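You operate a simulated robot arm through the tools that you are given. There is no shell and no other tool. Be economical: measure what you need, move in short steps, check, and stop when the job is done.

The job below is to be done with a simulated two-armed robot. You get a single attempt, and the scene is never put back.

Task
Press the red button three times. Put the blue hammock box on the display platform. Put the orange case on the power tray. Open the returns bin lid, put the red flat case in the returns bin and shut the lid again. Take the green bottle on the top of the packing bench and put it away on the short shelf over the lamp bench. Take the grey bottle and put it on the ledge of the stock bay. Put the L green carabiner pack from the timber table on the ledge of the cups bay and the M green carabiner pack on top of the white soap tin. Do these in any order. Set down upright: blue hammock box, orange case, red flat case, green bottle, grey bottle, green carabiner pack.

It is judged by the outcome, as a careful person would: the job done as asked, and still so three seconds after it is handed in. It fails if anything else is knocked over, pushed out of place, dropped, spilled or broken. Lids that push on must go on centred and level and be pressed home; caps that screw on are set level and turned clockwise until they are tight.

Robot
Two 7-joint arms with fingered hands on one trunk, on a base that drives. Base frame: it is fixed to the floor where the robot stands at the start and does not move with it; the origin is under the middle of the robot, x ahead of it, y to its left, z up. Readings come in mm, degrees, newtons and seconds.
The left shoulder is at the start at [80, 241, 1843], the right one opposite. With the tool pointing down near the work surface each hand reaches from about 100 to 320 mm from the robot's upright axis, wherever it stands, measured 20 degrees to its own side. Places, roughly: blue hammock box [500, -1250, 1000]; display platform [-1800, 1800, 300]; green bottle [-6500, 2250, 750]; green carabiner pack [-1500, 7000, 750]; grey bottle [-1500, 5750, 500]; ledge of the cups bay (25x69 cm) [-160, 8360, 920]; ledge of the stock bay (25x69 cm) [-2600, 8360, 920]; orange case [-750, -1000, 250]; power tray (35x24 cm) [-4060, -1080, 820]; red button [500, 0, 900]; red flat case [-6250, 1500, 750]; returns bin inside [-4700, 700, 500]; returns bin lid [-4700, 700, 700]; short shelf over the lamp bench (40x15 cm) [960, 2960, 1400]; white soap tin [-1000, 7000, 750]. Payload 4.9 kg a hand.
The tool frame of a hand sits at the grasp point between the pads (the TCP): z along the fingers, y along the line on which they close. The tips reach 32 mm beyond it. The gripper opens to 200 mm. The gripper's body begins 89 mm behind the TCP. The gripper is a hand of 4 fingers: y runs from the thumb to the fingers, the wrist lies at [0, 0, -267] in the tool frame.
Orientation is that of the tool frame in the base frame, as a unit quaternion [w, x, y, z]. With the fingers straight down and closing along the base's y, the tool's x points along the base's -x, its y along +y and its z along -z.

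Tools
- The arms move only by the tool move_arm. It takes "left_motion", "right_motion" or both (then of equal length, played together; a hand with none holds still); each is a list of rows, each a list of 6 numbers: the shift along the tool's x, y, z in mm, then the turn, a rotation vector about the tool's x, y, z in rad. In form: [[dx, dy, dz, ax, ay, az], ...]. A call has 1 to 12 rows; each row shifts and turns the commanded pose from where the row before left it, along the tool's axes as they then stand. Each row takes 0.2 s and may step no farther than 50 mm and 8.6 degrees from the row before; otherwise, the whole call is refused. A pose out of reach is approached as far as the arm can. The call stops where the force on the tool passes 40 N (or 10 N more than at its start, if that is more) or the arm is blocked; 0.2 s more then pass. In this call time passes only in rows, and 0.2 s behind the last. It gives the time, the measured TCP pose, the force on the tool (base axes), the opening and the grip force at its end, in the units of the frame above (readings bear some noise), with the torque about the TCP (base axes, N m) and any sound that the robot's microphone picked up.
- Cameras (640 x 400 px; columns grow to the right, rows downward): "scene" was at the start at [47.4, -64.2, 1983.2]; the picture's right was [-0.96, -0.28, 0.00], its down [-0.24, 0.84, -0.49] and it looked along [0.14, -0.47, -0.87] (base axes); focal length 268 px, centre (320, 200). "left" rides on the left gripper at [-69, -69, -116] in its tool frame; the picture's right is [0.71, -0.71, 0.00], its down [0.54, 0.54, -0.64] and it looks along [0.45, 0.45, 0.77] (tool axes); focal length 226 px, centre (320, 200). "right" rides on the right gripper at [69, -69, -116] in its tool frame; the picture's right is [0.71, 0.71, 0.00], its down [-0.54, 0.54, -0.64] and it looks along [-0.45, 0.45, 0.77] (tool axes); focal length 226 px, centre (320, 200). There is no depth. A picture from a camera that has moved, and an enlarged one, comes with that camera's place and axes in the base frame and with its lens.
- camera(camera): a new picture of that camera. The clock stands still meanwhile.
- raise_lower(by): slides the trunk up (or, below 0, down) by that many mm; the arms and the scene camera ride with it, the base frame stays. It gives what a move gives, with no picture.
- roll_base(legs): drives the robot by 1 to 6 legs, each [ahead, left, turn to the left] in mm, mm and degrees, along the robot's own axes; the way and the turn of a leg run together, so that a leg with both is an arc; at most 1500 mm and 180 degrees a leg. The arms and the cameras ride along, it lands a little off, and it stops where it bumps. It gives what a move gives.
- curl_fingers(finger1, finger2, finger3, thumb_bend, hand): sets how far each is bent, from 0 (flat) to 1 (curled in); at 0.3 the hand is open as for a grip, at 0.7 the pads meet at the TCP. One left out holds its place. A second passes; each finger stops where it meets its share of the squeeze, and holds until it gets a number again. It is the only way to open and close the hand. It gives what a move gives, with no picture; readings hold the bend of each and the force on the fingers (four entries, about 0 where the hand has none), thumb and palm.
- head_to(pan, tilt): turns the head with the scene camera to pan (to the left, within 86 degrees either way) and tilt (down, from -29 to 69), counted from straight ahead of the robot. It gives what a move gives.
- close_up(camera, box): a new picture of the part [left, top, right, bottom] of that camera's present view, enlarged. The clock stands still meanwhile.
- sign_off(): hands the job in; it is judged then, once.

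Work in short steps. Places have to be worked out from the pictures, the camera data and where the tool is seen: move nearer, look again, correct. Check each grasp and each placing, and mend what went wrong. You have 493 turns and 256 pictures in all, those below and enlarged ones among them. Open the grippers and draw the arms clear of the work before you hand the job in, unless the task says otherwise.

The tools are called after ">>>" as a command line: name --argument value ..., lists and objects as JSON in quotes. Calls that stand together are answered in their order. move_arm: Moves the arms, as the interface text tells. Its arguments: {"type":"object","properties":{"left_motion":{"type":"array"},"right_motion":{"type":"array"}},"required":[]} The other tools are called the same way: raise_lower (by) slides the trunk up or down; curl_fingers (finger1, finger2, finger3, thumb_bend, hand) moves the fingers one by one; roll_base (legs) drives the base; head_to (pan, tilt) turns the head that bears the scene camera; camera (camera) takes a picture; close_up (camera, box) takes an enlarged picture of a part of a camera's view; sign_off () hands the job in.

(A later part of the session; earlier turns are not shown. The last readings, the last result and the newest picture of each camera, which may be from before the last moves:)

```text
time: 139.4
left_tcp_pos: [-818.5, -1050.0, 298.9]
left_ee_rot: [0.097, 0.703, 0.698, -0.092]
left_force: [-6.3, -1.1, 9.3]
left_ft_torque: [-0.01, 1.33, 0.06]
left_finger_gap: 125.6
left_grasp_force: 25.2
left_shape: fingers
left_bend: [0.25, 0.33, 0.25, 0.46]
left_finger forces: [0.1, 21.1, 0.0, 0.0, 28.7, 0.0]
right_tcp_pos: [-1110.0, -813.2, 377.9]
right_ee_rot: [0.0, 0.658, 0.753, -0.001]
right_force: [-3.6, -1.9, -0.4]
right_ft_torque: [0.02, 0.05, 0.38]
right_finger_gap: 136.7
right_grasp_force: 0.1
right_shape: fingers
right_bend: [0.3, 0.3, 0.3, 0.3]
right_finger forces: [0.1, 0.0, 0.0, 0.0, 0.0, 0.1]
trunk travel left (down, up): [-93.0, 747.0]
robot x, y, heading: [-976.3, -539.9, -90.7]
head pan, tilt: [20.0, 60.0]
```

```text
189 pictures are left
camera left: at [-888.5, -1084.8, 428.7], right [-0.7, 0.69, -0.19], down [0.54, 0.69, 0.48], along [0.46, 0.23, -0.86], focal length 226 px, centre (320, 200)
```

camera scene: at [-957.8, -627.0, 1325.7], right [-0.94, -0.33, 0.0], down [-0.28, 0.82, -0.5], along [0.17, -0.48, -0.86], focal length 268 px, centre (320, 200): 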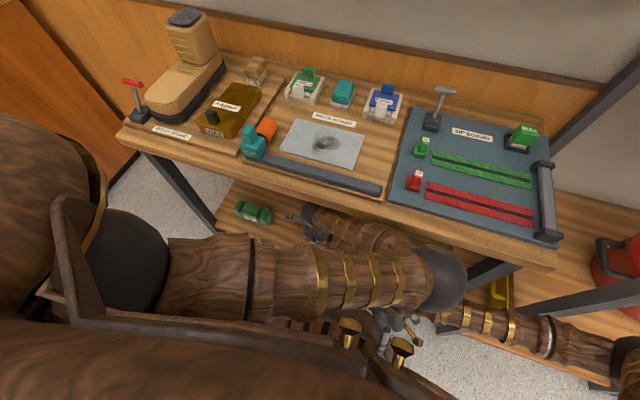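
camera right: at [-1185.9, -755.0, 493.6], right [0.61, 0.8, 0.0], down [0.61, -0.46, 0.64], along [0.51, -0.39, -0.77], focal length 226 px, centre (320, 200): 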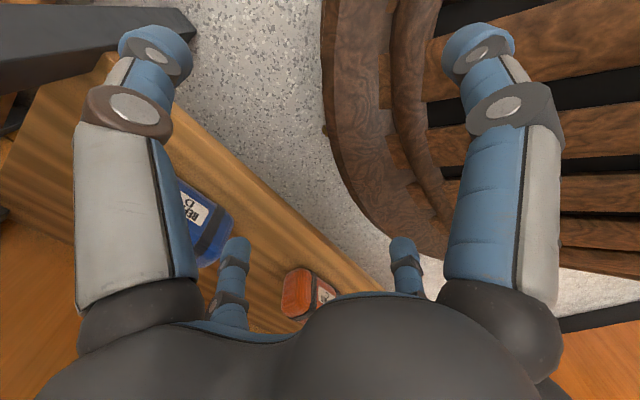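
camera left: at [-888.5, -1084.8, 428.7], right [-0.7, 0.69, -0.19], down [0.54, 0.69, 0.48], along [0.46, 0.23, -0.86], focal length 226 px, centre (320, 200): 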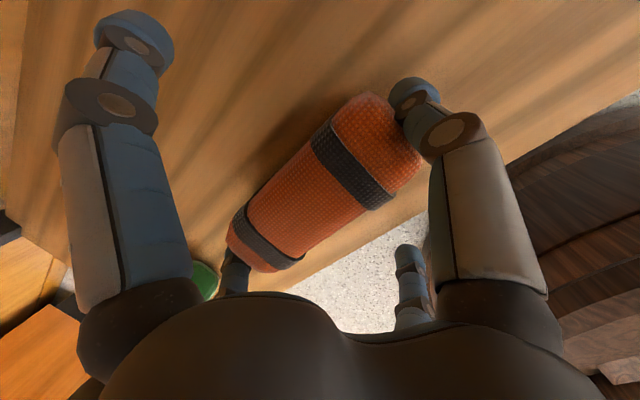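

Gripped at ~25 N. Lift 25 mm straight up to test.

>>> move_arm --left_motion '[[-2.6, 0, -9.7, 0, 0, 0], [-3.9, 0, -14.5, 0, 0, 0]]'

>>> camera --camera "left"

>>> camera --camera "right"

```text
time: 140.0
left_tcp_pos: [-817.1, -1048.5, 323.9]
left_ee_rot: [0.095, 0.704, 0.698, -0.09]
left_force: [-0.1, 0.8, -1.7]
left_ft_torque: [-0.03, 0.01, 0.01]
left_finger_gap: 124.3
left_grasp_force: 25.1
left_shape: fingers
left_bend: [0.25, 0.32, 0.25, 0.47]
left_finger forces: [0.0, 24.5, 0.0, 0.1, 25.1, 0.0]
right_tcp_pos: [-1109.1, -813.2, 377.3]
right_ee_rot: [-0.001, 0.658, 0.753, -0.001]
right_force: [-3.0, -1.6, 0.3]
right_ft_torque: [0.02, 0.05, 0.37]
right_finger_gap: 136.5
right_grasp_force: 0.0
right_shape: fingers
right_bend: [0.3, 0.3, 0.3, 0.3]
right_finger forces: [0.0, 0.1, 0.0, 0.0, 0.0, 0.0]
trunk travel left (down, up): [-93.0, 747.0]
robot x, y, heading: [-973.5, -539.6, -91.0]
head pan, tilt: [20.0, 60.0]
```

```text
188 pictures are left
camera left: at [-887.2, -1084.2, 452.6], right [-0.7, 0.69, -0.19], down [0.54, 0.69, 0.48], along [0.46, 0.24, -0.85], focal length 226 px, centre (320, 200)
```

left: 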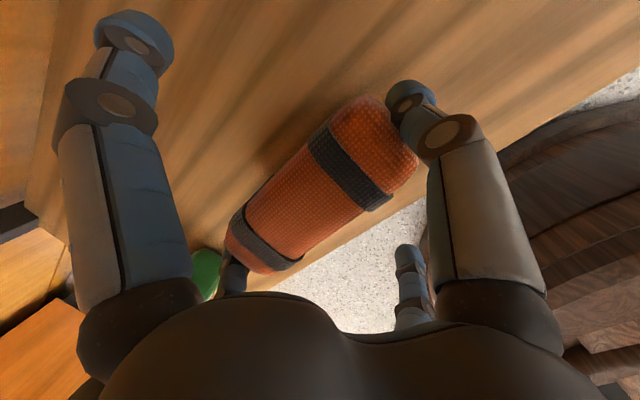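

```text
187 pictures are left
camera right: at [-1185.8, -754.6, 493.8], right [0.61, 0.8, 0.0], down [0.61, -0.46, 0.64], along [0.51, -0.39, -0.77], focal length 226 px, centre (320, 200)
```

right: 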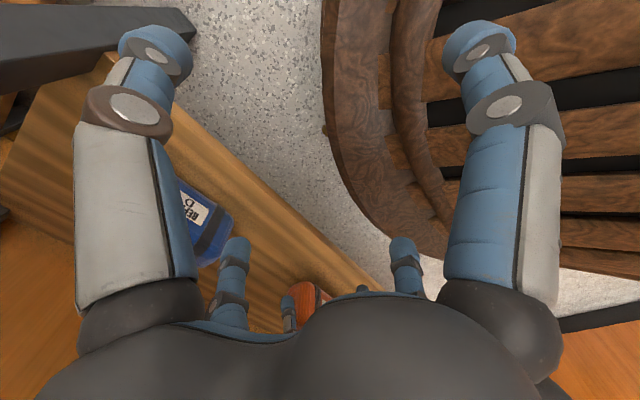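

Held and level. Back straight out into the aisle.

>>> roll_base --legs '[[-530, 0, 0]]'

>>> camera --camera "left"

```text
time: 143.1
left_tcp_pos: [-811.6, -522.1, 324.3]
left_ee_rot: [0.095, 0.706, 0.696, -0.092]
left_force: [-1.2, 0.0, -1.2]
left_ft_torque: [-0.02, 0.0, 0.0]
left_finger_gap: 124.1
left_grasp_force: 24.8
left_shape: fingers
left_bend: [0.25, 0.32, 0.25, 0.47]
left_finger forces: [0.0, 24.5, 0.1, 0.1, 25.1, 0.0]
right_tcp_pos: [-1102.2, -286.4, 377.4]
right_ee_rot: [0.0, 0.66, 0.751, -0.002]
right_force: [-3.6, -1.9, -1.1]
right_ft_torque: [-0.07, 0.02, 0.34]
right_finger_gap: 136.8
right_grasp_force: 0.1
right_shape: fingers
right_bend: [0.31, 0.3, 0.3, 0.3]
right_finger forces: [0.0, 0.0, 0.0, 0.0, 0.1, 0.0]
trunk travel left (down, up): [-93.0, 747.0]
robot x, y, heading: [-967.2, -15.2, -91.0]
head pan, tilt: [20.0, 60.0]
```

```text
186 pictures are left
camera left: at [-882.0, -558.8, 453.1], right [-0.7, 0.69, -0.19], down [0.55, 0.68, 0.48], along [0.46, 0.23, -0.85], focal length 226 px, centre (320, 200)
```

left: 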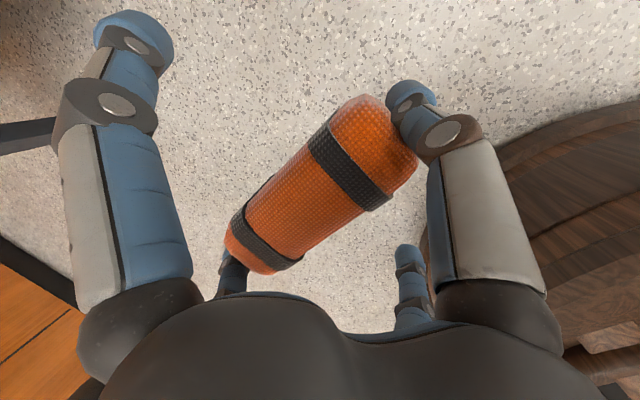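

Raise the trunk and slide sideways along the aisle toward the power tray.

>>> raise_lower --by 400

>>> raise_lower --by 280

>>> roll_base --legs '[[0, -1450, 0], [0, -1450, 0]]'

>>> head_to --pan 0 --tilt 40

>>> camera --camera "scene"

```text
time: 146.9
left_tcp_pos: [-811.4, -523.4, 723.3]
left_ee_rot: [0.096, 0.706, 0.696, -0.092]
left_force: [-0.7, -0.2, -2.1]
left_ft_torque: [-0.01, 0.01, 0.03]
left_finger_gap: 124.5
left_grasp_force: 25.0
left_shape: fingers
left_bend: [0.25, 0.32, 0.25, 0.47]
left_finger forces: [0.1, 24.5, 0.0, 0.1, 25.1, 0.1]
right_tcp_pos: [-1103.1, -286.1, 776.9]
right_ee_rot: [0.0, 0.66, 0.752, 0.0]
right_force: [0.8, -0.3, 0.1]
right_ft_torque: [-0.01, 0.03, 0.05]
right_finger_gap: 139.7
right_grasp_force: 0.1
right_shape: fingers
right_bend: [0.3, 0.3, 0.3, 0.3]
right_finger forces: [0.1, 0.1, 0.0, 0.1, 0.0, 0.0]
trunk travel left (down, up): [-493.0, 347.0]
robot x, y, heading: [-969.3, -12.3, -90.9]
head pan, tilt: [20.0, 60.0]
```

```text
time: 149.7
left_tcp_pos: [-811.4, -523.7, 1003.6]
left_ee_rot: [0.095, 0.705, 0.697, -0.091]
left_force: [0.9, 0.1, -2.3]
left_ft_torque: [-0.02, 0.01, 0.01]
left_finger_gap: 124.2
left_grasp_force: 25.2
left_shape: fingers
left_bend: [0.25, 0.32, 0.25, 0.47]
left_finger forces: [0.1, 24.5, 0.0, 0.0, 25.0, 0.0]
right_tcp_pos: [-1102.0, -287.6, 1058.1]
right_ee_rot: [0.0, 0.66, 0.751, -0.001]
right_force: [-0.5, -0.3, -0.2]
right_ft_torque: [-0.01, 0.0, -0.01]
right_finger_gap: 139.9
right_grasp_force: 0.1
right_shape: fingers
right_bend: [0.3, 0.3, 0.3, 0.3]
right_finger forces: [0.0, 0.1, 0.0, 0.0, 0.1, 0.0]
trunk travel left (down, up): [-773.0, 67.0]
robot x, y, heading: [-971.1, -10.1, -91.0]
head pan, tilt: [20.0, 60.0]
```

```text
time: 163.7
left_tcp_pos: [-3692.2, -471.4, 1003.3]
left_ee_rot: [0.096, 0.702, 0.7, -0.091]
left_force: [0.3, 0.3, -1.1]
left_ft_torque: [-0.02, 0.03, 0.06]
left_finger_gap: 124.3
left_grasp_force: 24.4
left_shape: fingers
left_bend: [0.25, 0.32, 0.25, 0.47]
left_finger forces: [0.0, 24.2, 0.0, 0.1, 24.9, 0.1]
right_tcp_pos: [-3985.4, -237.7, 1057.4]
right_ee_rot: [-0.001, 0.656, 0.754, -0.002]
right_force: [0.2, 0.8, -0.6]
right_ft_torque: [-0.05, -0.01, 0.01]
right_finger_gap: 139.9
right_grasp_force: 0.1
right_shape: fingers
right_bend: [0.3, 0.3, 0.3, 0.3]
right_finger forces: [0.0, 0.0, 0.0, 0.0, 0.0, 0.0]
trunk travel left (down, up): [-773.0, 67.0]
robot x, y, heading: [-3853.3, 38.6, -90.4]
head pan, tilt: [20.0, 60.0]
```

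```text
time: 164.5
left_tcp_pos: [-3693.7, -471.5, 1004.4]
left_ee_rot: [0.095, 0.703, 0.699, -0.091]
left_force: [0.2, 0.1, -1.9]
left_ft_torque: [0.01, 0.05, 0.02]
left_finger_gap: 124.4
left_grasp_force: 24.8
left_shape: fingers
left_bend: [0.25, 0.32, 0.25, 0.47]
left_finger forces: [0.0, 24.3, 0.0, 0.0, 24.8, 0.0]
right_tcp_pos: [-3986.1, -236.1, 1057.3]
right_ee_rot: [-0.001, 0.656, 0.754, 0.0]
right_force: [0.2, -0.4, -0.5]
right_ft_torque: [0.0, 0.0, 0.0]
right_finger_gap: 139.8
right_grasp_force: 0.1
right_shape: fingers
right_bend: [0.3, 0.3, 0.3, 0.3]
right_finger forces: [0.1, 0.0, 0.1, 0.0, 0.0, 0.1]
trunk travel left (down, up): [-773.0, 67.0]
robot x, y, heading: [-3856.3, 35.4, -90.4]
head pan, tilt: [0.0, 40.0]
```

```text
185 pictures are left
camera scene: at [-3857.2, -77.9, 2032.5], right [-1.0, 0.01, 0.0], down [0.01, 0.64, -0.77], along [-0.01, -0.77, -0.64], focal length 268 px, centre (320, 200)
```

scene: 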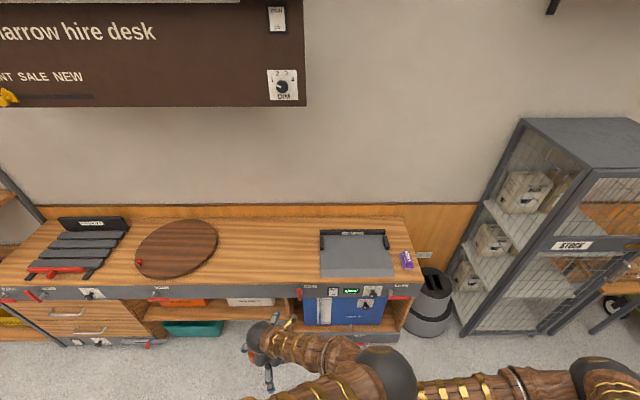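

>>> close_up --camera "scene" --box '[280, 200, 440, 310]'

```text
3.64 times, centred on (360, 255) of scene
camera zoom: at [-3857.2, -77.9, 2032.5], right [-1.0, 0.01, 0.0], down [0.01, 0.64, -0.77], along [-0.01, -0.77, -0.64], focal length 973 px, centre (174, 0)
```

zoom: 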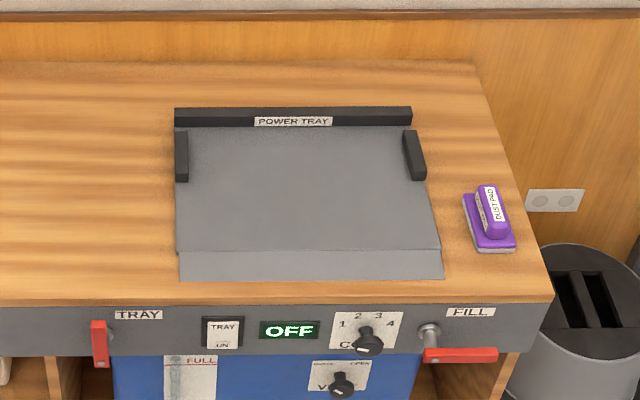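

The grey POWER TRAY is centred near (−4070, −1062, 820). Slide right ~390, then approach.

>>> roll_base --legs '[[0, -388, 0], [500, 0, 0]]'

>>> camera --camera "scene"

>>> camera --camera "left"

```text
time: 169.5
left_tcp_pos: [-4085.3, -963.9, 1004.4]
left_ee_rot: [0.096, 0.702, 0.7, -0.092]
left_force: [0.1, 0.5, -1.7]
left_ft_torque: [-0.04, 0.04, 0.02]
left_finger_gap: 124.5
left_grasp_force: 24.8
left_shape: fingers
left_bend: [0.25, 0.32, 0.25, 0.47]
left_finger forces: [0.0, 24.3, 0.0, 0.0, 24.9, 0.0]
right_tcp_pos: [-4378.8, -729.5, 1058.0]
right_ee_rot: [0.0, 0.656, 0.755, -0.002]
right_force: [-0.5, 0.8, 0.3]
right_ft_torque: [0.0, 0.03, 0.0]
right_finger_gap: 140.2
right_grasp_force: 0.2
right_shape: fingers
right_bend: [0.3, 0.3, 0.3, 0.3]
right_finger forces: [0.0, 0.1, 0.0, 0.0, 0.1, 0.0]
trunk travel left (down, up): [-773.0, 67.0]
robot x, y, heading: [-4243.3, -455.5, -90.8]
head pan, tilt: [0.0, 40.0]
```

```text
183 pictures are left
camera scene: at [-4249.7, -567.9, 2032.8], right [-1.0, 0.01, 0.0], down [0.01, 0.64, -0.77], along [-0.01, -0.77, -0.64], focal length 268 px, centre (320, 200)
```

scene: 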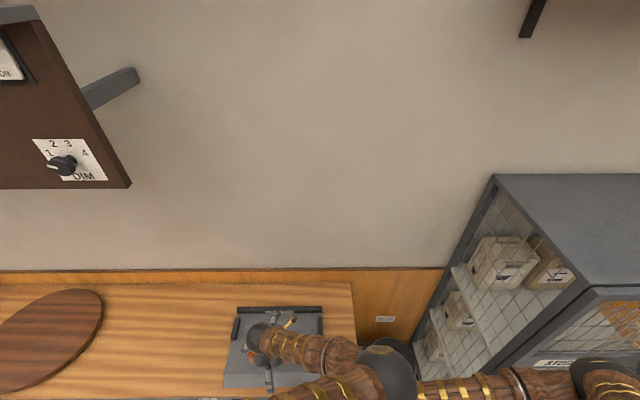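

```text
182 pictures are left
camera left: at [-4156.0, -999.3, 1133.8], right [-0.7, 0.68, -0.19], down [0.54, 0.69, 0.48], along [0.46, 0.24, -0.86], focal length 226 px, centre (320, 200)
```

left: 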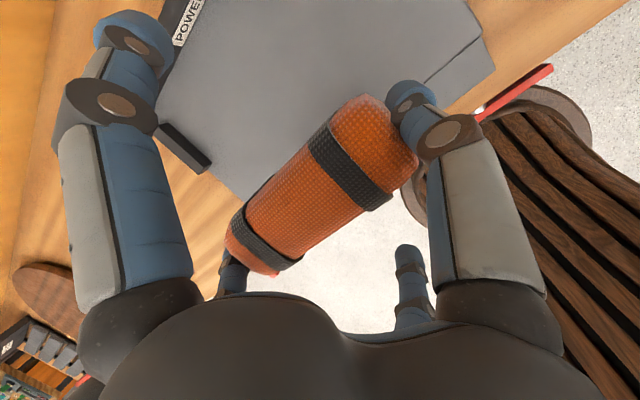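

>>> roll_base --legs '[[55, 0, 0]]'

>>> move_arm --left_motion '[[-22, 4, 6, 0, 0, 0], [-22, 4, 6, 0, 0, 0]]'

>>> raise_lower --by -110

>>> camera --camera "left"

```text
time: 170.4
left_tcp_pos: [-4086.3, -1010.1, 1008.4]
left_ee_rot: [0.099, 0.702, 0.699, -0.095]
left_force: [-0.1, 1.2, 0.0]
left_ft_torque: [-0.09, 0.02, -0.02]
left_finger_gap: 124.1
left_grasp_force: 24.8
left_shape: fingers
left_bend: [0.25, 0.32, 0.25, 0.47]
left_finger forces: [0.0, 24.4, 0.0, 0.1, 24.9, 0.0]
right_tcp_pos: [-4378.6, -773.7, 1059.8]
right_ee_rot: [0.002, 0.657, 0.754, -0.005]
right_force: [-0.9, 0.9, 0.8]
right_ft_torque: [-0.18, -0.02, -0.03]
right_finger_gap: 139.9
right_grasp_force: 0.1
right_shape: fingers
right_bend: [0.3, 0.3, 0.3, 0.3]
right_finger forces: [0.0, 0.0, 0.1, 0.0, 0.0, 0.0]
trunk travel left (down, up): [-773.0, 67.0]
robot x, y, heading: [-4249.8, -508.3, -90.7]
head pan, tilt: [0.0, 40.0]
```

```text
time: 171.0
left_tcp_pos: [-4078.3, -1062.8, 1004.7]
left_ee_rot: [0.096, 0.703, 0.698, -0.092]
left_force: [-0.4, 0.7, -1.9]
left_ft_torque: [-0.02, 0.02, -0.01]
left_finger_gap: 124.4
left_grasp_force: 24.7
left_shape: fingers
left_bend: [0.25, 0.32, 0.25, 0.47]
left_finger forces: [0.0, 24.3, 0.1, 0.1, 24.8, 0.0]
right_tcp_pos: [-4378.1, -781.9, 1057.9]
right_ee_rot: [0.0, 0.657, 0.754, -0.002]
right_force: [-0.3, -0.4, 0.5]
right_ft_torque: [-0.02, 0.05, -0.02]
right_finger_gap: 139.9
right_grasp_force: 0.2
right_shape: fingers
right_bend: [0.3, 0.3, 0.3, 0.3]
right_finger forces: [0.0, 0.0, 0.0, 0.0, 0.0, 0.1]
trunk travel left (down, up): [-773.0, 67.0]
robot x, y, heading: [-4246.0, -510.2, -90.6]
head pan, tilt: [0.0, 40.0]
```

```text
time: 172.4
left_tcp_pos: [-4078.4, -1062.1, 894.1]
left_ee_rot: [0.096, 0.703, 0.699, -0.091]
left_force: [-0.2, -0.7, -1.9]
left_ft_torque: [-0.02, 0.03, 0.0]
left_finger_gap: 124.6
left_grasp_force: 24.4
left_shape: fingers
left_bend: [0.25, 0.32, 0.25, 0.47]
left_finger forces: [0.1, 24.4, 0.1, 0.0, 24.9, 0.0]
right_tcp_pos: [-4378.7, -782.5, 947.2]
right_ee_rot: [0.0, 0.657, 0.754, -0.001]
right_force: [-0.4, 0.0, -0.5]
right_ft_torque: [-0.06, -0.01, 0.0]
right_finger_gap: 139.8
right_grasp_force: 0.2
right_shape: fingers
right_bend: [0.3, 0.3, 0.3, 0.3]
right_finger forces: [0.1, 0.0, 0.0, 0.0, 0.0, 0.0]
trunk travel left (down, up): [-663.0, 177.0]
robot x, y, heading: [-4247.0, -505.0, -90.6]
head pan, tilt: [0.0, 40.0]
```

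```text
181 pictures are left
camera left: at [-4148.7, -1098.9, 1022.8], right [-0.7, 0.69, -0.19], down [0.54, 0.69, 0.48], along [0.46, 0.24, -0.85], focal length 226 px, centre (320, 200)
```

left: 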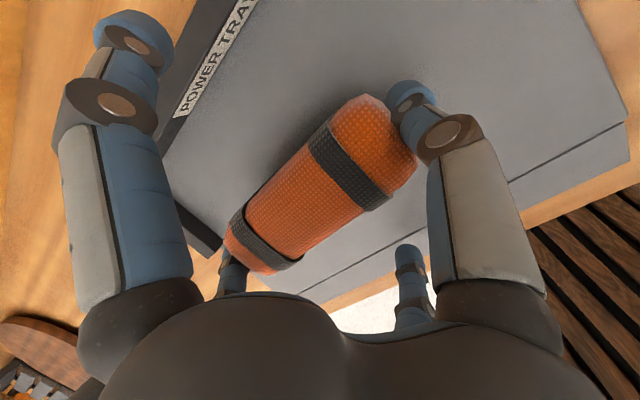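

Over the tray's flat centre. Lower in small steps until contact.

>>> move_arm --left_motion '[[1.3, 0, 4.8, 0, 0, 0], [1.3, 0, 4.8, 0, 0, 0], [0.8, 0, 2.9, 0, 0, 0], [0.8, 0, 2.9, 0, 0, 0]]'

```text
time: 173.3
left_tcp_pos: [-4078.9, -1064.3, 885.6]
left_ee_rot: [0.099, 0.703, 0.698, -0.091]
left_force: [-1.5, 8.7, 28.7]
left_ft_torque: [0.06, -0.28, 0.01]
left_finger_gap: 123.6
left_grasp_force: 24.1
left_shape: fingers
left_bend: [0.25, 0.29, 0.25, 0.47]
left_finger forces: [0.1, 26.5, 0.1, 0.0, 22.3, 0.0]
right_tcp_pos: [-4380.7, -780.9, 948.3]
right_ee_rot: [0.001, 0.657, 0.754, -0.001]
right_force: [-0.3, -0.3, 0.7]
right_ft_torque: [-0.01, -0.01, 0.01]
right_finger_gap: 139.7
right_grasp_force: 0.0
right_shape: fingers
right_bend: [0.3, 0.3, 0.3, 0.3]
right_finger forces: [0.1, 0.0, 0.1, 0.0, 0.0, 0.1]
trunk travel left (down, up): [-663.0, 177.0]
robot x, y, heading: [-4247.0, -507.0, -90.6]
head pan, tilt: [0.0, 40.0]
stopped in row 4 (left hand): the force on the tool passed its limit at 42 N (the readings are from after the stop); the commanded pose is now the measured one
```

Contact made. Relax 3 mm and release thumb/finger2.

>>> move_arm --left_motion '[[-0.7, 0, -2.6, 0, 0, 0]]'

>>> curl_fingers --hand "left" --finger2 0.15 --thumb_bend 0.2

>>> camera --camera "left"

```text
time: 173.7
left_tcp_pos: [-4077.5, -1063.8, 884.9]
left_ee_rot: [0.098, 0.703, 0.699, -0.09]
left_force: [-1.0, 6.7, 16.3]
left_ft_torque: [0.04, -0.49, 0.01]
left_finger_gap: 123.6
left_grasp_force: 23.6
left_shape: fingers
left_bend: [0.25, 0.3, 0.25, 0.47]
left_finger forces: [0.0, 24.9, 0.0, 0.0, 22.3, 0.0]
right_tcp_pos: [-4379.6, -782.1, 948.2]
right_ee_rot: [-0.001, 0.656, 0.754, -0.001]
right_force: [0.6, -0.2, -0.1]
right_ft_torque: [0.02, -0.01, -0.01]
right_finger_gap: 139.9
right_grasp_force: 0.1
right_shape: fingers
right_bend: [0.3, 0.3, 0.3, 0.3]
right_finger forces: [0.0, 0.0, 0.0, 0.0, 0.0, 0.0]
trunk travel left (down, up): [-663.0, 177.0]
robot x, y, heading: [-4245.8, -506.9, -90.4]
head pan, tilt: [0.0, 40.0]
```

```text
time: 174.7
left_tcp_pos: [-4077.2, -1064.0, 886.3]
left_ee_rot: [0.097, 0.702, 0.699, -0.091]
left_force: [-0.3, -0.8, -0.2]
left_ft_torque: [-0.02, 0.01, 0.01]
left_finger_gap: 156.7
left_grasp_force: 0.1
left_shape: fingers
left_bend: [0.25, 0.15, 0.25, 0.2]
left_finger forces: [0.0, 0.0, 0.0, 0.0, 0.0, 0.1]
right_tcp_pos: [-4378.4, -783.7, 948.5]
right_ee_rot: [-0.001, 0.657, 0.754, 0.0]
right_force: [0.0, 0.0, -0.1]
right_ft_torque: [0.01, 0.0, -0.02]
right_finger_gap: 140.0
right_grasp_force: 0.2
right_shape: fingers
right_bend: [0.3, 0.3, 0.3, 0.3]
right_finger forces: [0.0, 0.0, 0.0, 0.1, 0.0, 0.0]
trunk travel left (down, up): [-663.0, 177.0]
robot x, y, heading: [-4246.7, -507.5, -90.6]
head pan, tilt: [0.0, 40.0]
```

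```text
180 pictures are left
camera left: at [-4148.3, -1101.4, 1014.1], right [-0.7, 0.69, -0.19], down [0.54, 0.69, 0.48], along [0.46, 0.23, -0.85], focal length 226 px, centre (320, 200)
```

left: 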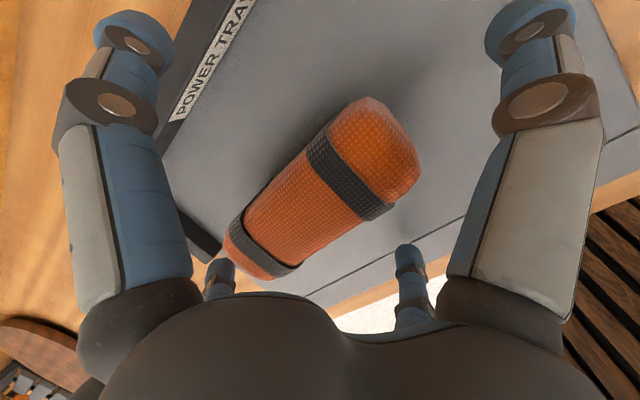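

Released. Raise, back off and inspect.

>>> raise_lower --by 170

>>> roll_base --legs '[[-450, 0, 0]]'

>>> close_up --camera "scene" --box '[160, 200, 400, 350]'

```text
time: 176.6
left_tcp_pos: [-4077.9, -1065.2, 1055.2]
left_ee_rot: [0.097, 0.703, 0.699, -0.092]
left_force: [0.4, 0.8, 0.5]
left_ft_torque: [-0.03, -0.04, -0.02]
left_finger_gap: 156.7
left_grasp_force: 0.1
left_shape: fingers
left_bend: [0.25, 0.15, 0.25, 0.2]
left_finger forces: [0.0, 0.0, 0.0, 0.0, 0.0, 0.1]
right_tcp_pos: [-4378.1, -783.8, 1117.1]
right_ee_rot: [0.0, 0.657, 0.754, 0.0]
right_force: [-0.2, -0.3, -0.1]
right_ft_torque: [-0.03, -0.04, -0.01]
right_finger_gap: 139.9
right_grasp_force: 0.0
right_shape: fingers
right_bend: [0.3, 0.3, 0.3, 0.3]
right_finger forces: [0.1, 0.0, 0.0, 0.0, 0.0, 0.1]
trunk travel left (down, up): [-833.0, 7.0]
robot x, y, heading: [-4245.6, -508.8, -90.4]
head pan, tilt: [0.0, 40.0]
```

```text
time: 179.3
left_tcp_pos: [-4073.8, -619.8, 1055.0]
left_ee_rot: [0.096, 0.704, 0.698, -0.092]
left_force: [-0.4, -0.4, -0.2]
left_ft_torque: [0.04, -0.02, -0.01]
left_finger_gap: 156.7
left_grasp_force: 0.2
left_shape: fingers
left_bend: [0.25, 0.15, 0.25, 0.2]
left_finger forces: [0.1, 0.0, 0.0, 0.0, 0.0, 0.0]
right_tcp_pos: [-4375.7, -335.8, 1117.6]
right_ee_rot: [-0.002, 0.658, 0.753, -0.001]
right_force: [0.1, -1.4, 0.3]
right_ft_torque: [0.02, 0.0, 0.02]
right_finger_gap: 139.7
right_grasp_force: 0.1
right_shape: fingers
right_bend: [0.3, 0.3, 0.3, 0.3]
right_finger forces: [0.0, 0.0, 0.1, 0.0, 0.1, 0.0]
trunk travel left (down, up): [-833.0, 7.0]
robot x, y, heading: [-4242.7, -61.6, -90.9]
head pan, tilt: [0.0, 40.0]
```

```text
2.67 times, centred on (280, 275) of scene
camera zoom: at [-4245.4, -181.0, 2092.3], right [-1.0, 0.01, 0.0], down [0.01, 0.64, -0.76], along [-0.01, -0.76, -0.64], focal length 714 px, centre (427, 0)
```

zoom: 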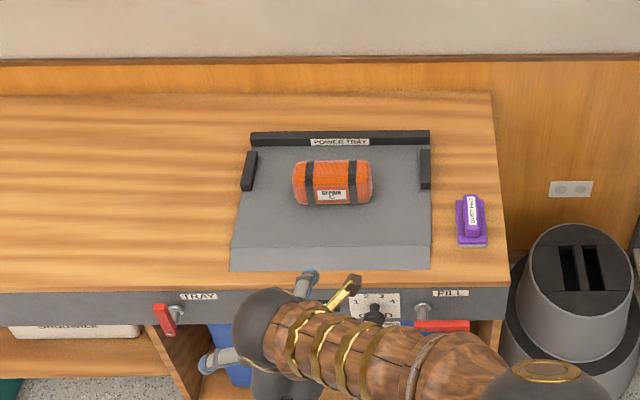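

Orange case done. Now turn toward −x and look for the returns bin and the red flat case.

>>> roll_base --legs '[[0, 0, -89]]'

>>> head_to --pan -30 --tilt 35

>>> camera --camera "scene"

```text
time: 183.5
left_tcp_pos: [-4797.0, -241.9, 1054.8]
left_ee_rot: [0.006, 0.991, 0.007, -0.133]
left_force: [-0.1, -0.3, 0.4]
left_ft_torque: [-0.01, 0.02, -0.02]
left_finger_gap: 156.8
left_grasp_force: 0.1
left_shape: fingers
left_bend: [0.25, 0.15, 0.25, 0.2]
left_finger forces: [0.0, 0.0, 0.0, 0.1, 0.0, 0.0]
right_tcp_pos: [-4519.5, 66.2, 1117.5]
right_ee_rot: [-0.001, 0.997, 0.078, 0.0]
right_force: [0.2, -0.5, 0.3]
right_ft_torque: [0.01, 0.04, 0.01]
right_finger_gap: 140.0
right_grasp_force: 0.1
right_shape: fingers
right_bend: [0.3, 0.3, 0.3, 0.3]
right_finger forces: [0.0, 0.0, 0.1, 0.0, 0.0, 0.1]
trunk travel left (down, up): [-833.0, 7.0]
robot x, y, heading: [-4242.3, -61.0, -179.6]
head pan, tilt: [0.0, 40.0]
```

```text
time: 184.4
left_tcp_pos: [-4796.7, -240.1, 1055.4]
left_ee_rot: [0.006, 0.991, 0.007, -0.133]
left_force: [0.5, -0.9, -0.5]
left_ft_torque: [0.01, -0.02, 0.01]
left_finger_gap: 156.9
left_grasp_force: 0.0
left_shape: fingers
left_bend: [0.25, 0.15, 0.25, 0.2]
left_finger forces: [0.0, 0.0, 0.0, 0.0, 0.0, 0.0]
right_tcp_pos: [-4519.5, 65.7, 1117.6]
right_ee_rot: [-0.001, 0.997, 0.079, 0.0]
right_force: [0.2, -0.1, 0.3]
right_ft_torque: [-0.05, -0.02, 0.03]
right_finger_gap: 139.9
right_grasp_force: 0.1
right_shape: fingers
right_bend: [0.3, 0.3, 0.3, 0.3]
right_finger forces: [0.0, 0.0, 0.1, 0.2, 0.0, 0.0]
trunk travel left (down, up): [-833.0, 7.0]
robot x, y, heading: [-4242.3, -58.4, -179.5]
head pan, tilt: [-30.0, 35.0]
```

```text
178 pictures are left
camera scene: at [-4350.5, -17.7, 2100.1], right [0.49, 0.87, 0.0], down [0.5, -0.28, -0.82], along [-0.71, 0.4, -0.57], focal length 268 px, centre (320, 200)
```

scene: 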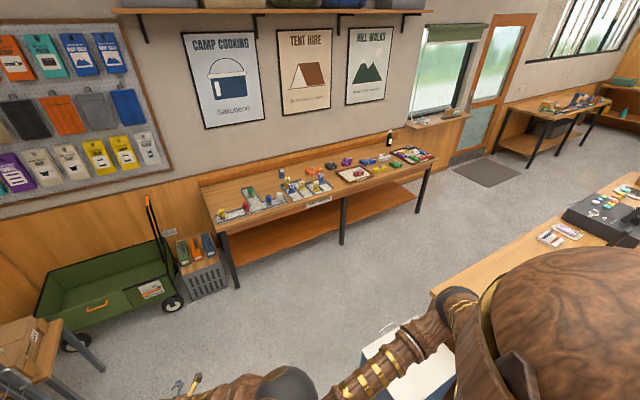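

>>> close_up --camera "scene" --box '[200, 110, 450, 240]'

>>> close_up --camera "scene" --box '[330, 280, 490, 400]'

```text
2.56 times, centred on (325, 175) of scene
camera zoom: at [-4350.5, -17.7, 2100.1], right [0.49, 0.87, 0.0], down [0.5, -0.28, -0.82], along [-0.71, 0.4, -0.57], focal length 685 px, centre (307, 264)
```

zoom: 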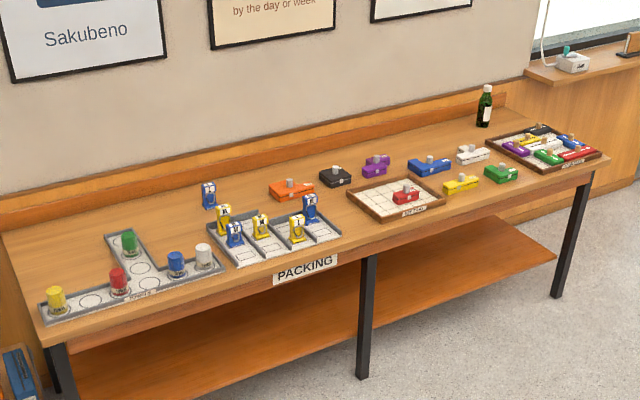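

```text
3.33 times, centred on (410, 340) of scene
camera zoom: at [-4350.5, -17.7, 2100.1], right [0.49, 0.87, 0.0], down [0.5, -0.28, -0.82], along [-0.71, 0.4, -0.57], focal length 892 px, centre (20, -267)
```

zoom: 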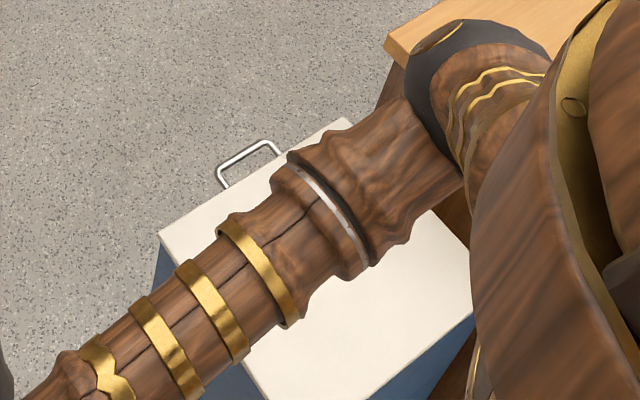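

The lid of the blue bin is white with a handle on its −x side; the red flat case sits in a tray on the packing bench near (−6250, 1500). I'll drive round to the packing bench.

>>> roll_base --legs '[[1150, 0, 0], [0, -1400, 0]]'

>>> head_to --pan 0 --tilt 45

>>> camera --camera "scene"

```text
time: 196.8
left_tcp_pos: [-5973.5, 1129.1, 1054.9]
left_ee_rot: [0.006, 0.991, 0.018, -0.133]
left_force: [-0.1, 0.2, -0.4]
left_ft_torque: [0.02, -0.01, 0.0]
left_finger_gap: 156.9
left_grasp_force: 0.1
left_shape: fingers
left_bend: [0.25, 0.15, 0.25, 0.2]
left_finger forces: [0.1, 0.0, 0.0, 0.0, 0.1, 0.1]
right_tcp_pos: [-5704.3, 1440.6, 1117.9]
right_ee_rot: [-0.001, 0.996, 0.09, 0.0]
right_force: [0.2, -0.5, 0.1]
right_ft_torque: [0.03, 0.0, -0.02]
right_finger_gap: 139.9
right_grasp_force: 0.1
right_shape: fingers
right_bend: [0.3, 0.3, 0.3, 0.3]
right_finger forces: [0.0, 0.0, 0.0, 0.0, 0.0, 0.0]
trunk travel left (down, up): [-833.0, 7.0]
robot x, y, heading: [-5424.8, 1322.2, -178.1]
head pan, tilt: [-30.0, 35.0]
```

```text
time: 197.8
left_tcp_pos: [-5973.1, 1128.6, 1055.5]
left_ee_rot: [0.007, 0.991, 0.018, -0.133]
left_force: [0.0, 0.3, 0.3]
left_ft_torque: [0.0, 0.02, 0.03]
left_finger_gap: 156.8
left_grasp_force: 0.1
left_shape: fingers
left_bend: [0.25, 0.15, 0.25, 0.2]
left_finger forces: [0.0, 0.0, 0.1, 0.0, 0.0, 0.0]
right_tcp_pos: [-5703.8, 1442.7, 1117.7]
right_ee_rot: [0.0, 0.996, 0.089, 0.0]
right_force: [-0.1, 0.2, -0.1]
right_ft_torque: [-0.04, 0.04, 0.04]
right_finger_gap: 139.9
right_grasp_force: 0.1
right_shape: fingers
right_bend: [0.3, 0.3, 0.3, 0.3]
right_finger forces: [0.0, 0.0, 0.1, 0.0, 0.0, 0.1]
trunk travel left (down, up): [-833.0, 7.0]
robot x, y, heading: [-5427.2, 1325.7, -178.4]
head pan, tilt: [0.0, 45.0]
```

```text
175 pictures are left
camera scene: at [-5537.0, 1319.0, 2085.3], right [-0.03, 1.0, 0.0], down [0.71, 0.02, -0.71], along [-0.71, -0.02, -0.71], focal length 268 px, centre (320, 200)
```

scene: 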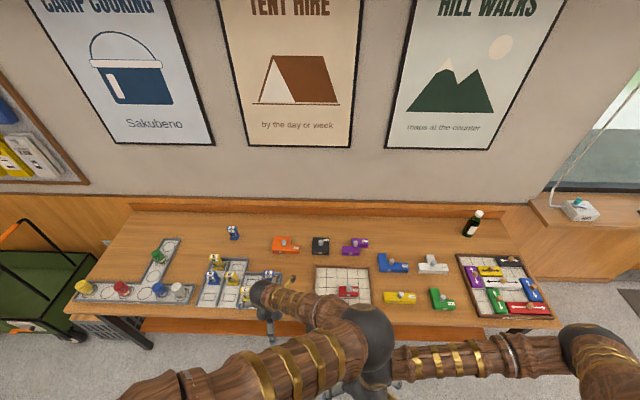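

>>> close_up --camera "scene" --box '[260, 210, 500, 320]'

```text
2.67 times, centred on (380, 265) of scene
camera zoom: at [-5537.0, 1319.0, 2085.3], right [-0.03, 1.0, 0.0], down [0.71, 0.02, -0.71], along [-0.71, -0.02, -0.71], focal length 714 px, centre (160, 27)
```

zoom: 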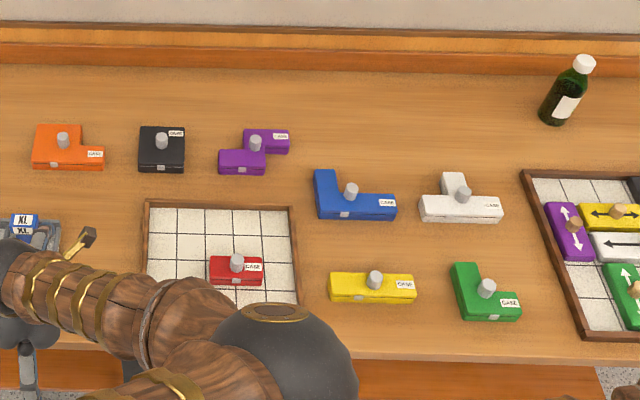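

The red flat case (about 105×50×30 with a peg on top) is at about (−6174, 1446) in a gridded tray. First move the left arm outward so its elbow clears, and straighten it.

>>> move_arm --left_motion '[[0, 42, 0, 0, 0.044, 0], [0, 42, 0, 0, 0.044, 0], [0, 42, 0, 0, 0.044, 0], [0, 42, -10, 0, 0.044, 0], [0, 42, -10, 0, 0.044, 0], [0, 42, -10, 0, 0.044, 0], [0, 42, -10, 0, 0, 0]]'

>>> camera --camera "scene"

```text
time: 199.4
left_tcp_pos: [-5960.5, 834.4, 1096.7]
left_ee_rot: [0.004, 1.0, 0.018, -0.001]
left_force: [0.4, 0.1, -0.2]
left_ft_torque: [0.01, -0.05, -0.01]
left_finger_gap: 156.7
left_grasp_force: 0.1
left_shape: fingers
left_bend: [0.25, 0.15, 0.25, 0.2]
left_finger forces: [0.0, 0.0, 0.0, 0.0, 0.0, 0.0]
right_tcp_pos: [-5703.9, 1440.4, 1118.0]
right_ee_rot: [-0.001, 0.996, 0.089, 0.0]
right_force: [-0.9, -0.1, 0.4]
right_ft_torque: [0.03, 0.01, 0.01]
right_finger_gap: 139.8
right_grasp_force: 0.1
right_shape: fingers
right_bend: [0.3, 0.3, 0.3, 0.3]
right_finger forces: [0.0, 0.0, 0.0, 0.1, 0.1, 0.0]
trunk travel left (down, up): [-833.0, 7.0]
robot x, y, heading: [-5426.5, 1324.6, -178.1]
head pan, tilt: [0.0, 45.0]
```

```text
173 pictures are left
camera scene: at [-5536.5, 1315.4, 2085.3], right [-0.03, 1.0, 0.0], down [0.71, 0.02, -0.71], along [-0.71, -0.02, -0.71], focal length 268 px, centre (320, 200)
```

scene: 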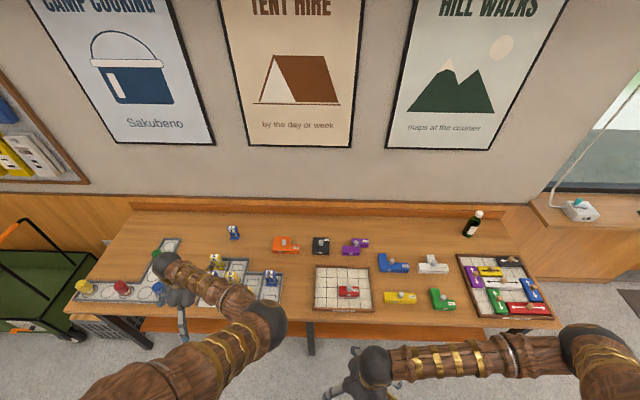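

>>> roll_base --legs '[[285, 39, 0]]'

>>> move_arm --right_motion '[[-40, 0, 0, 0, 0, 0.089], [-40, 0, 0, 0, 0, 0.089], [-40, -10, 0, 0, 0, 0], [-40, -10, 0, 0, 0, 0]]'

>>> camera --camera "right"

>>> camera --camera "scene"

```text
time: 201.4
left_tcp_pos: [-6237.1, 787.4, 1099.7]
left_ee_rot: [0.006, 1.0, 0.018, -0.003]
left_force: [-0.6, 0.1, 0.1]
left_ft_torque: [-0.01, 0.03, -0.01]
left_finger_gap: 156.9
left_grasp_force: 0.1
left_shape: fingers
left_bend: [0.25, 0.15, 0.25, 0.2]
left_finger forces: [0.0, 0.0, 0.1, 0.1, 0.1, 0.0]
right_tcp_pos: [-5981.6, 1394.2, 1117.8]
right_ee_rot: [-0.002, 0.996, 0.089, -0.002]
right_force: [1.3, 0.1, 0.4]
right_ft_torque: [-0.02, 0.03, 0.01]
right_finger_gap: 140.0
right_grasp_force: 0.1
right_shape: fingers
right_bend: [0.3, 0.3, 0.3, 0.3]
right_finger forces: [0.0, 0.0, 0.1, 0.0, 0.0, 0.0]
trunk travel left (down, up): [-833.0, 7.0]
robot x, y, heading: [-5705.8, 1271.4, -178.2]
head pan, tilt: [0.0, 45.0]
```

```text
time: 202.4
left_tcp_pos: [-6242.6, 787.3, 1097.9]
left_ee_rot: [0.005, 1.0, 0.018, 0.0]
left_force: [-0.2, 0.1, -0.1]
left_ft_torque: [0.0, -0.01, -0.01]
left_finger_gap: 156.6
left_grasp_force: 0.1
left_shape: fingers
left_bend: [0.25, 0.15, 0.25, 0.2]
left_finger forces: [0.0, 0.0, 0.0, 0.0, 0.1, 0.1]
right_tcp_pos: [-6145.6, 1403.5, 1117.9]
right_ee_rot: [-0.001, 1.0, 0.001, 0.001]
right_force: [-0.2, -0.9, 0.6]
right_ft_torque: [0.03, -0.05, -0.01]
right_finger_gap: 140.0
right_grasp_force: 0.0
right_shape: fingers
right_bend: [0.3, 0.3, 0.3, 0.3]
right_finger forces: [0.1, 0.0, 0.1, 0.1, 0.0, 0.0]
trunk travel left (down, up): [-833.0, 7.0]
robot x, y, heading: [-5703.9, 1274.3, -177.9]
head pan, tilt: [0.0, 45.0]
```

```text
172 pictures are left
camera right: at [-6076.8, 1471.5, 1233.4], right [0.71, -0.71, 0.0], down [-0.54, -0.54, 0.64], along [-0.45, -0.45, -0.77], focal length 226 px, centre (320, 200)
```

right: 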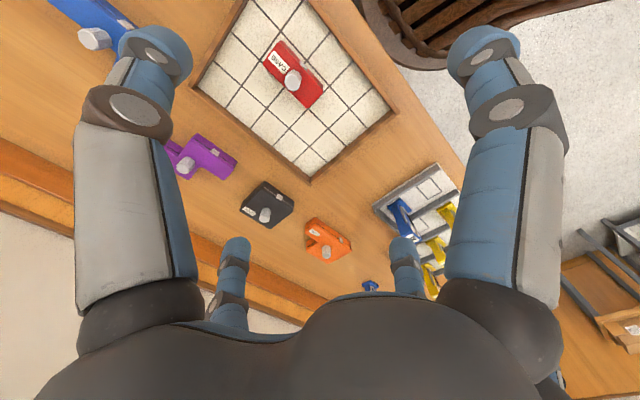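

```text
171 pictures are left
camera scene: at [-5821.5, 1270.7, 2085.1], right [-0.03, 1.0, 0.0], down [0.71, 0.02, -0.71], along [-0.71, -0.02, -0.71], focal length 268 px, centre (320, 200)
```

scene: 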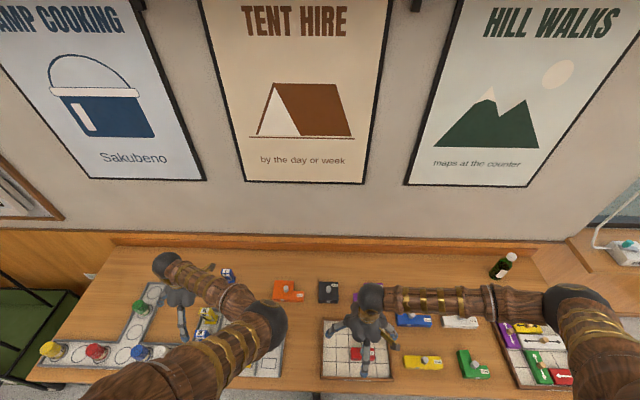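

Shift the right hand over the red case and lower 170 mm for a closer look.

>>> move_arm --right_motion '[[-10, -22, 0, 0, 0, 0], [-10, -22, 0, 0, 0, 0]]'

>>> raise_lower --by -170

>>> camera --camera "right"

```text
time: 203.0
left_tcp_pos: [-6240.1, 789.3, 1097.7]
left_ee_rot: [0.005, 1.0, 0.018, -0.002]
left_force: [-0.1, -0.2, -0.2]
left_ft_torque: [-0.01, 0.0, 0.0]
left_finger_gap: 156.8
left_grasp_force: 0.1
left_shape: fingers
left_bend: [0.25, 0.15, 0.25, 0.2]
left_finger forces: [0.0, 0.0, 0.0, 0.0, 0.0, 0.0]
right_tcp_pos: [-6164.1, 1449.0, 1115.6]
right_ee_rot: [0.0, 1.0, 0.001, 0.001]
right_force: [0.1, 0.5, 0.2]
right_ft_torque: [0.01, 0.0, -0.02]
right_finger_gap: 139.9
right_grasp_force: 0.0
right_shape: fingers
right_bend: [0.3, 0.3, 0.3, 0.3]
right_finger forces: [0.1, 0.0, 0.0, 0.0, 0.0, 0.0]
trunk travel left (down, up): [-833.0, 7.0]
robot x, y, heading: [-5706.4, 1277.1, -178.0]
head pan, tilt: [0.0, 45.0]
```

```text
time: 204.9
left_tcp_pos: [-6240.3, 788.2, 927.9]
left_ee_rot: [0.004, 1.0, 0.018, -0.002]
left_force: [0.1, 0.2, -0.9]
left_ft_torque: [0.01, -0.02, -0.01]
left_finger_gap: 156.7
left_grasp_force: 0.1
left_shape: fingers
left_bend: [0.25, 0.15, 0.25, 0.2]
left_finger forces: [0.0, 0.0, 0.0, 0.0, 0.0, 0.1]
right_tcp_pos: [-6164.6, 1448.4, 947.8]
right_ee_rot: [-0.001, 1.0, 0.001, 0.0]
right_force: [1.4, 0.4, -1.3]
right_ft_torque: [0.0, 0.0, 0.02]
right_finger_gap: 139.7
right_grasp_force: 0.0
right_shape: fingers
right_bend: [0.3, 0.3, 0.3, 0.3]
right_finger forces: [0.0, 0.0, 0.1, 0.0, 0.1, 0.1]
trunk travel left (down, up): [-663.0, 177.0]
robot x, y, heading: [-5704.7, 1274.9, -178.4]
head pan, tilt: [0.0, 45.0]
```

```text
170 pictures are left
camera right: at [-6095.1, 1516.3, 1064.0], right [0.71, -0.71, 0.0], down [-0.54, -0.54, 0.64], along [-0.45, -0.45, -0.77], focal length 226 px, centre (320, 200)
```

right: 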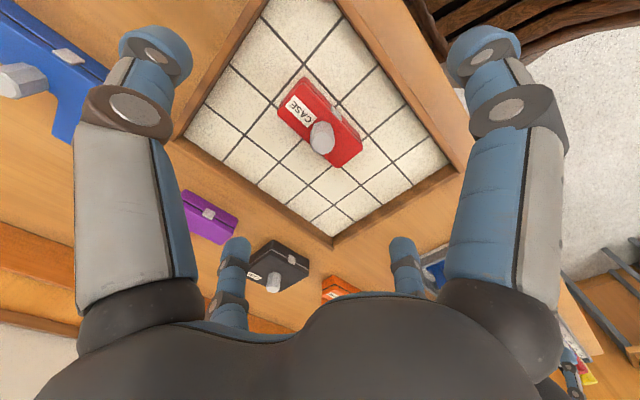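

Hand is centred over the case. Raise the left hand clear of the items beneath it before lowering further.

>>> move_arm --left_motion '[[10, 0, -40, 0, 0, 0], [10, 0, -40, 0, 0, 0], [10, 0, -40, 0, 0, 0], [10, 0, -40, 0, 0, 0], [10, 0, -40, 0, 0, 0]]'

>>> raise_lower --by -110

>>> camera --camera "right"

```text
time: 206.1
left_tcp_pos: [-6189.8, 791.1, 1127.7]
left_ee_rot: [0.004, 1.0, 0.018, -0.001]
left_force: [-0.4, 1.0, 0.6]
left_ft_torque: [0.05, -0.01, 0.0]
left_finger_gap: 156.5
left_grasp_force: 0.0
left_shape: fingers
left_bend: [0.25, 0.15, 0.25, 0.2]
left_finger forces: [0.0, 0.1, 0.0, 0.0, 0.0, 0.1]
right_tcp_pos: [-6163.2, 1448.1, 947.8]
right_ee_rot: [-0.001, 1.0, 0.001, 0.0]
right_force: [0.6, 0.2, 0.6]
right_ft_torque: [-0.02, 0.02, 0.03]
right_finger_gap: 139.6
right_grasp_force: 0.0
right_shape: fingers
right_bend: [0.3, 0.3, 0.3, 0.3]
right_finger forces: [0.0, 0.0, 0.0, 0.0, 0.0, 0.0]
trunk travel left (down, up): [-663.0, 177.0]
robot x, y, heading: [-5701.5, 1274.6, -178.3]
head pan, tilt: [0.0, 45.0]
```

```text
time: 207.5
left_tcp_pos: [-6189.9, 789.7, 1017.3]
left_ee_rot: [0.005, 1.0, 0.018, -0.002]
left_force: [-0.9, -0.2, 0.3]
left_ft_torque: [0.03, 0.01, 0.0]
left_finger_gap: 156.9
left_grasp_force: 0.0
left_shape: fingers
left_bend: [0.25, 0.15, 0.25, 0.2]
left_finger forces: [0.1, 0.1, 0.0, 0.0, 0.0, 0.1]
right_tcp_pos: [-6164.1, 1448.0, 837.8]
right_ee_rot: [-0.001, 1.0, 0.001, -0.002]
right_force: [-0.2, -1.5, 7.3]
right_ft_torque: [0.82, 0.05, 0.12]
right_finger_gap: 141.3
right_grasp_force: 3.3
right_shape: fingers
right_bend: [0.3, 0.3, 0.3, 0.29]
right_finger forces: [0.0, 0.1, 0.0, 0.0, 7.6, 0.0]
trunk travel left (down, up): [-553.0, 287.0]
robot x, y, heading: [-5702.3, 1277.6, -178.1]
head pan, tilt: [0.0, 45.0]
```

```text
169 pictures are left
camera right: at [-6094.7, 1515.4, 954.6], right [0.71, -0.71, 0.0], down [-0.54, -0.54, 0.64], along [-0.46, -0.45, -0.77], focal length 226 px, centre (320, 200)
```

right: 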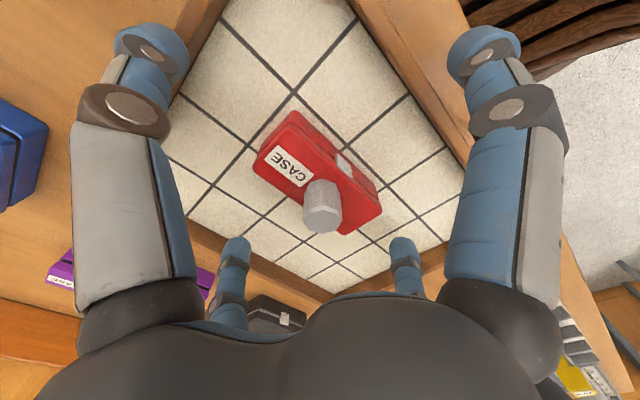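

The thumb tip touches the tray rim. Raise 15 mm, narrow thumb/finger2 to ~115 mm, and go down again.

>>> move_arm --right_motion '[[0, 2, -15, 0, 0, 0]]'

>>> curl_fingers --hand "right" --finger1 0.42 --finger2 0.37 --finger3 0.42 --thumb_bend 0.37

>>> move_arm --right_motion '[[0, 0, 10, 0, 0, 0], [0, 0, 8, 0, 0, 0], [0, 0, 8, 0, 0, 0]]'

>>> camera --camera "right"

```text
time: 207.9
left_tcp_pos: [-6189.1, 790.7, 1016.7]
left_ee_rot: [0.004, 1.0, 0.018, -0.001]
left_force: [0.5, 0.4, 0.1]
left_ft_torque: [-0.03, 0.0, -0.02]
left_finger_gap: 156.6
left_grasp_force: 0.2
left_shape: fingers
left_bend: [0.25, 0.15, 0.25, 0.2]
left_finger forces: [0.0, 0.0, 0.0, 0.0, 0.1, 0.1]
right_tcp_pos: [-6164.0, 1445.7, 852.2]
right_ee_rot: [0.0, 1.0, 0.001, 0.0]
right_force: [0.1, 0.1, -0.4]
right_ft_torque: [-0.01, -0.01, 0.03]
right_finger_gap: 139.9
right_grasp_force: 0.1
right_shape: fingers
right_bend: [0.3, 0.3, 0.3, 0.3]
right_finger forces: [0.0, 0.1, 0.1, 0.0, 0.0, 0.1]
trunk travel left (down, up): [-553.0, 287.0]
robot x, y, heading: [-5706.9, 1274.9, -178.1]
head pan, tilt: [0.0, 45.0]
```

```text
time: 208.9
left_tcp_pos: [-6190.0, 792.1, 1017.5]
left_ee_rot: [0.004, 1.0, 0.018, -0.002]
left_force: [-0.5, 0.5, 0.4]
left_ft_torque: [-0.02, 0.02, 0.0]
left_finger_gap: 156.7
left_grasp_force: 0.0
left_shape: fingers
left_bend: [0.25, 0.15, 0.25, 0.2]
left_finger forces: [0.0, 0.0, 0.1, 0.1, 0.0, 0.0]
right_tcp_pos: [-6164.4, 1445.6, 852.4]
right_ee_rot: [-0.001, 1.0, 0.0, 0.0]
right_force: [-1.0, 0.4, -0.1]
right_ft_torque: [0.04, 0.01, 0.03]
right_finger_gap: 107.9
right_grasp_force: 0.0
right_shape: fingers
right_bend: [0.42, 0.37, 0.42, 0.37]
right_finger forces: [0.1, 0.0, 0.0, 0.0, 0.1, 0.0]
trunk travel left (down, up): [-553.0, 287.0]
robot x, y, heading: [-5703.6, 1270.4, -178.0]
head pan, tilt: [0.0, 45.0]
```

```text
time: 209.3
left_tcp_pos: [-6187.8, 790.6, 1018.0]
left_ee_rot: [0.004, 1.0, 0.019, -0.002]
left_force: [0.4, 0.3, 0.9]
left_ft_torque: [-0.02, 0.02, 0.01]
left_finger_gap: 156.4
left_grasp_force: 0.1
left_shape: fingers
left_bend: [0.25, 0.15, 0.25, 0.2]
left_finger forces: [0.1, 0.0, 0.1, 0.0, 0.1, 0.1]
right_tcp_pos: [-6166.2, 1444.7, 851.3]
right_ee_rot: [0.001, 1.0, 0.0, -0.002]
right_force: [-2.4, 0.7, 20.3]
right_ft_torque: [0.06, -1.66, 0.13]
right_finger_gap: 107.9
right_grasp_force: 10.0
right_shape: fingers
right_bend: [0.41, 0.37, 0.42, 0.37]
right_finger forces: [20.2, 0.0, 0.1, 0.0, 0.0, 0.0]
trunk travel left (down, up): [-553.0, 287.0]
robot x, y, heading: [-5705.5, 1277.6, -178.3]
head pan, tilt: [0.0, 45.0]
stopped in row 1 (right hand): the force on the tool passed its limit at 53 N (the readings are from after the stop); the commanded pose is now the measured one
```

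```text
168 pictures are left
camera right: at [-6096.2, 1512.2, 966.0], right [0.71, -0.71, 0.0], down [-0.54, -0.54, 0.65], along [-0.46, -0.46, -0.76], focal length 226 px, centre (320, 200)
```

right: 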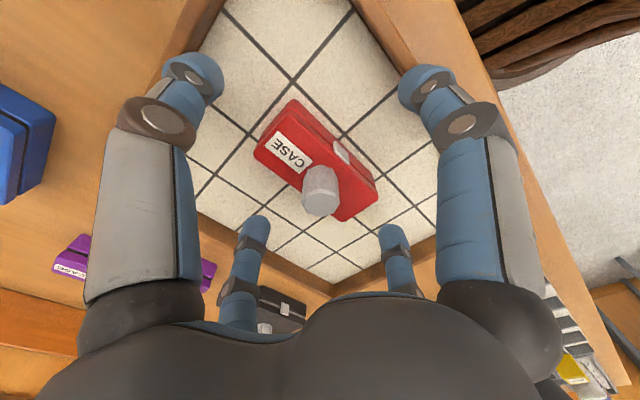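

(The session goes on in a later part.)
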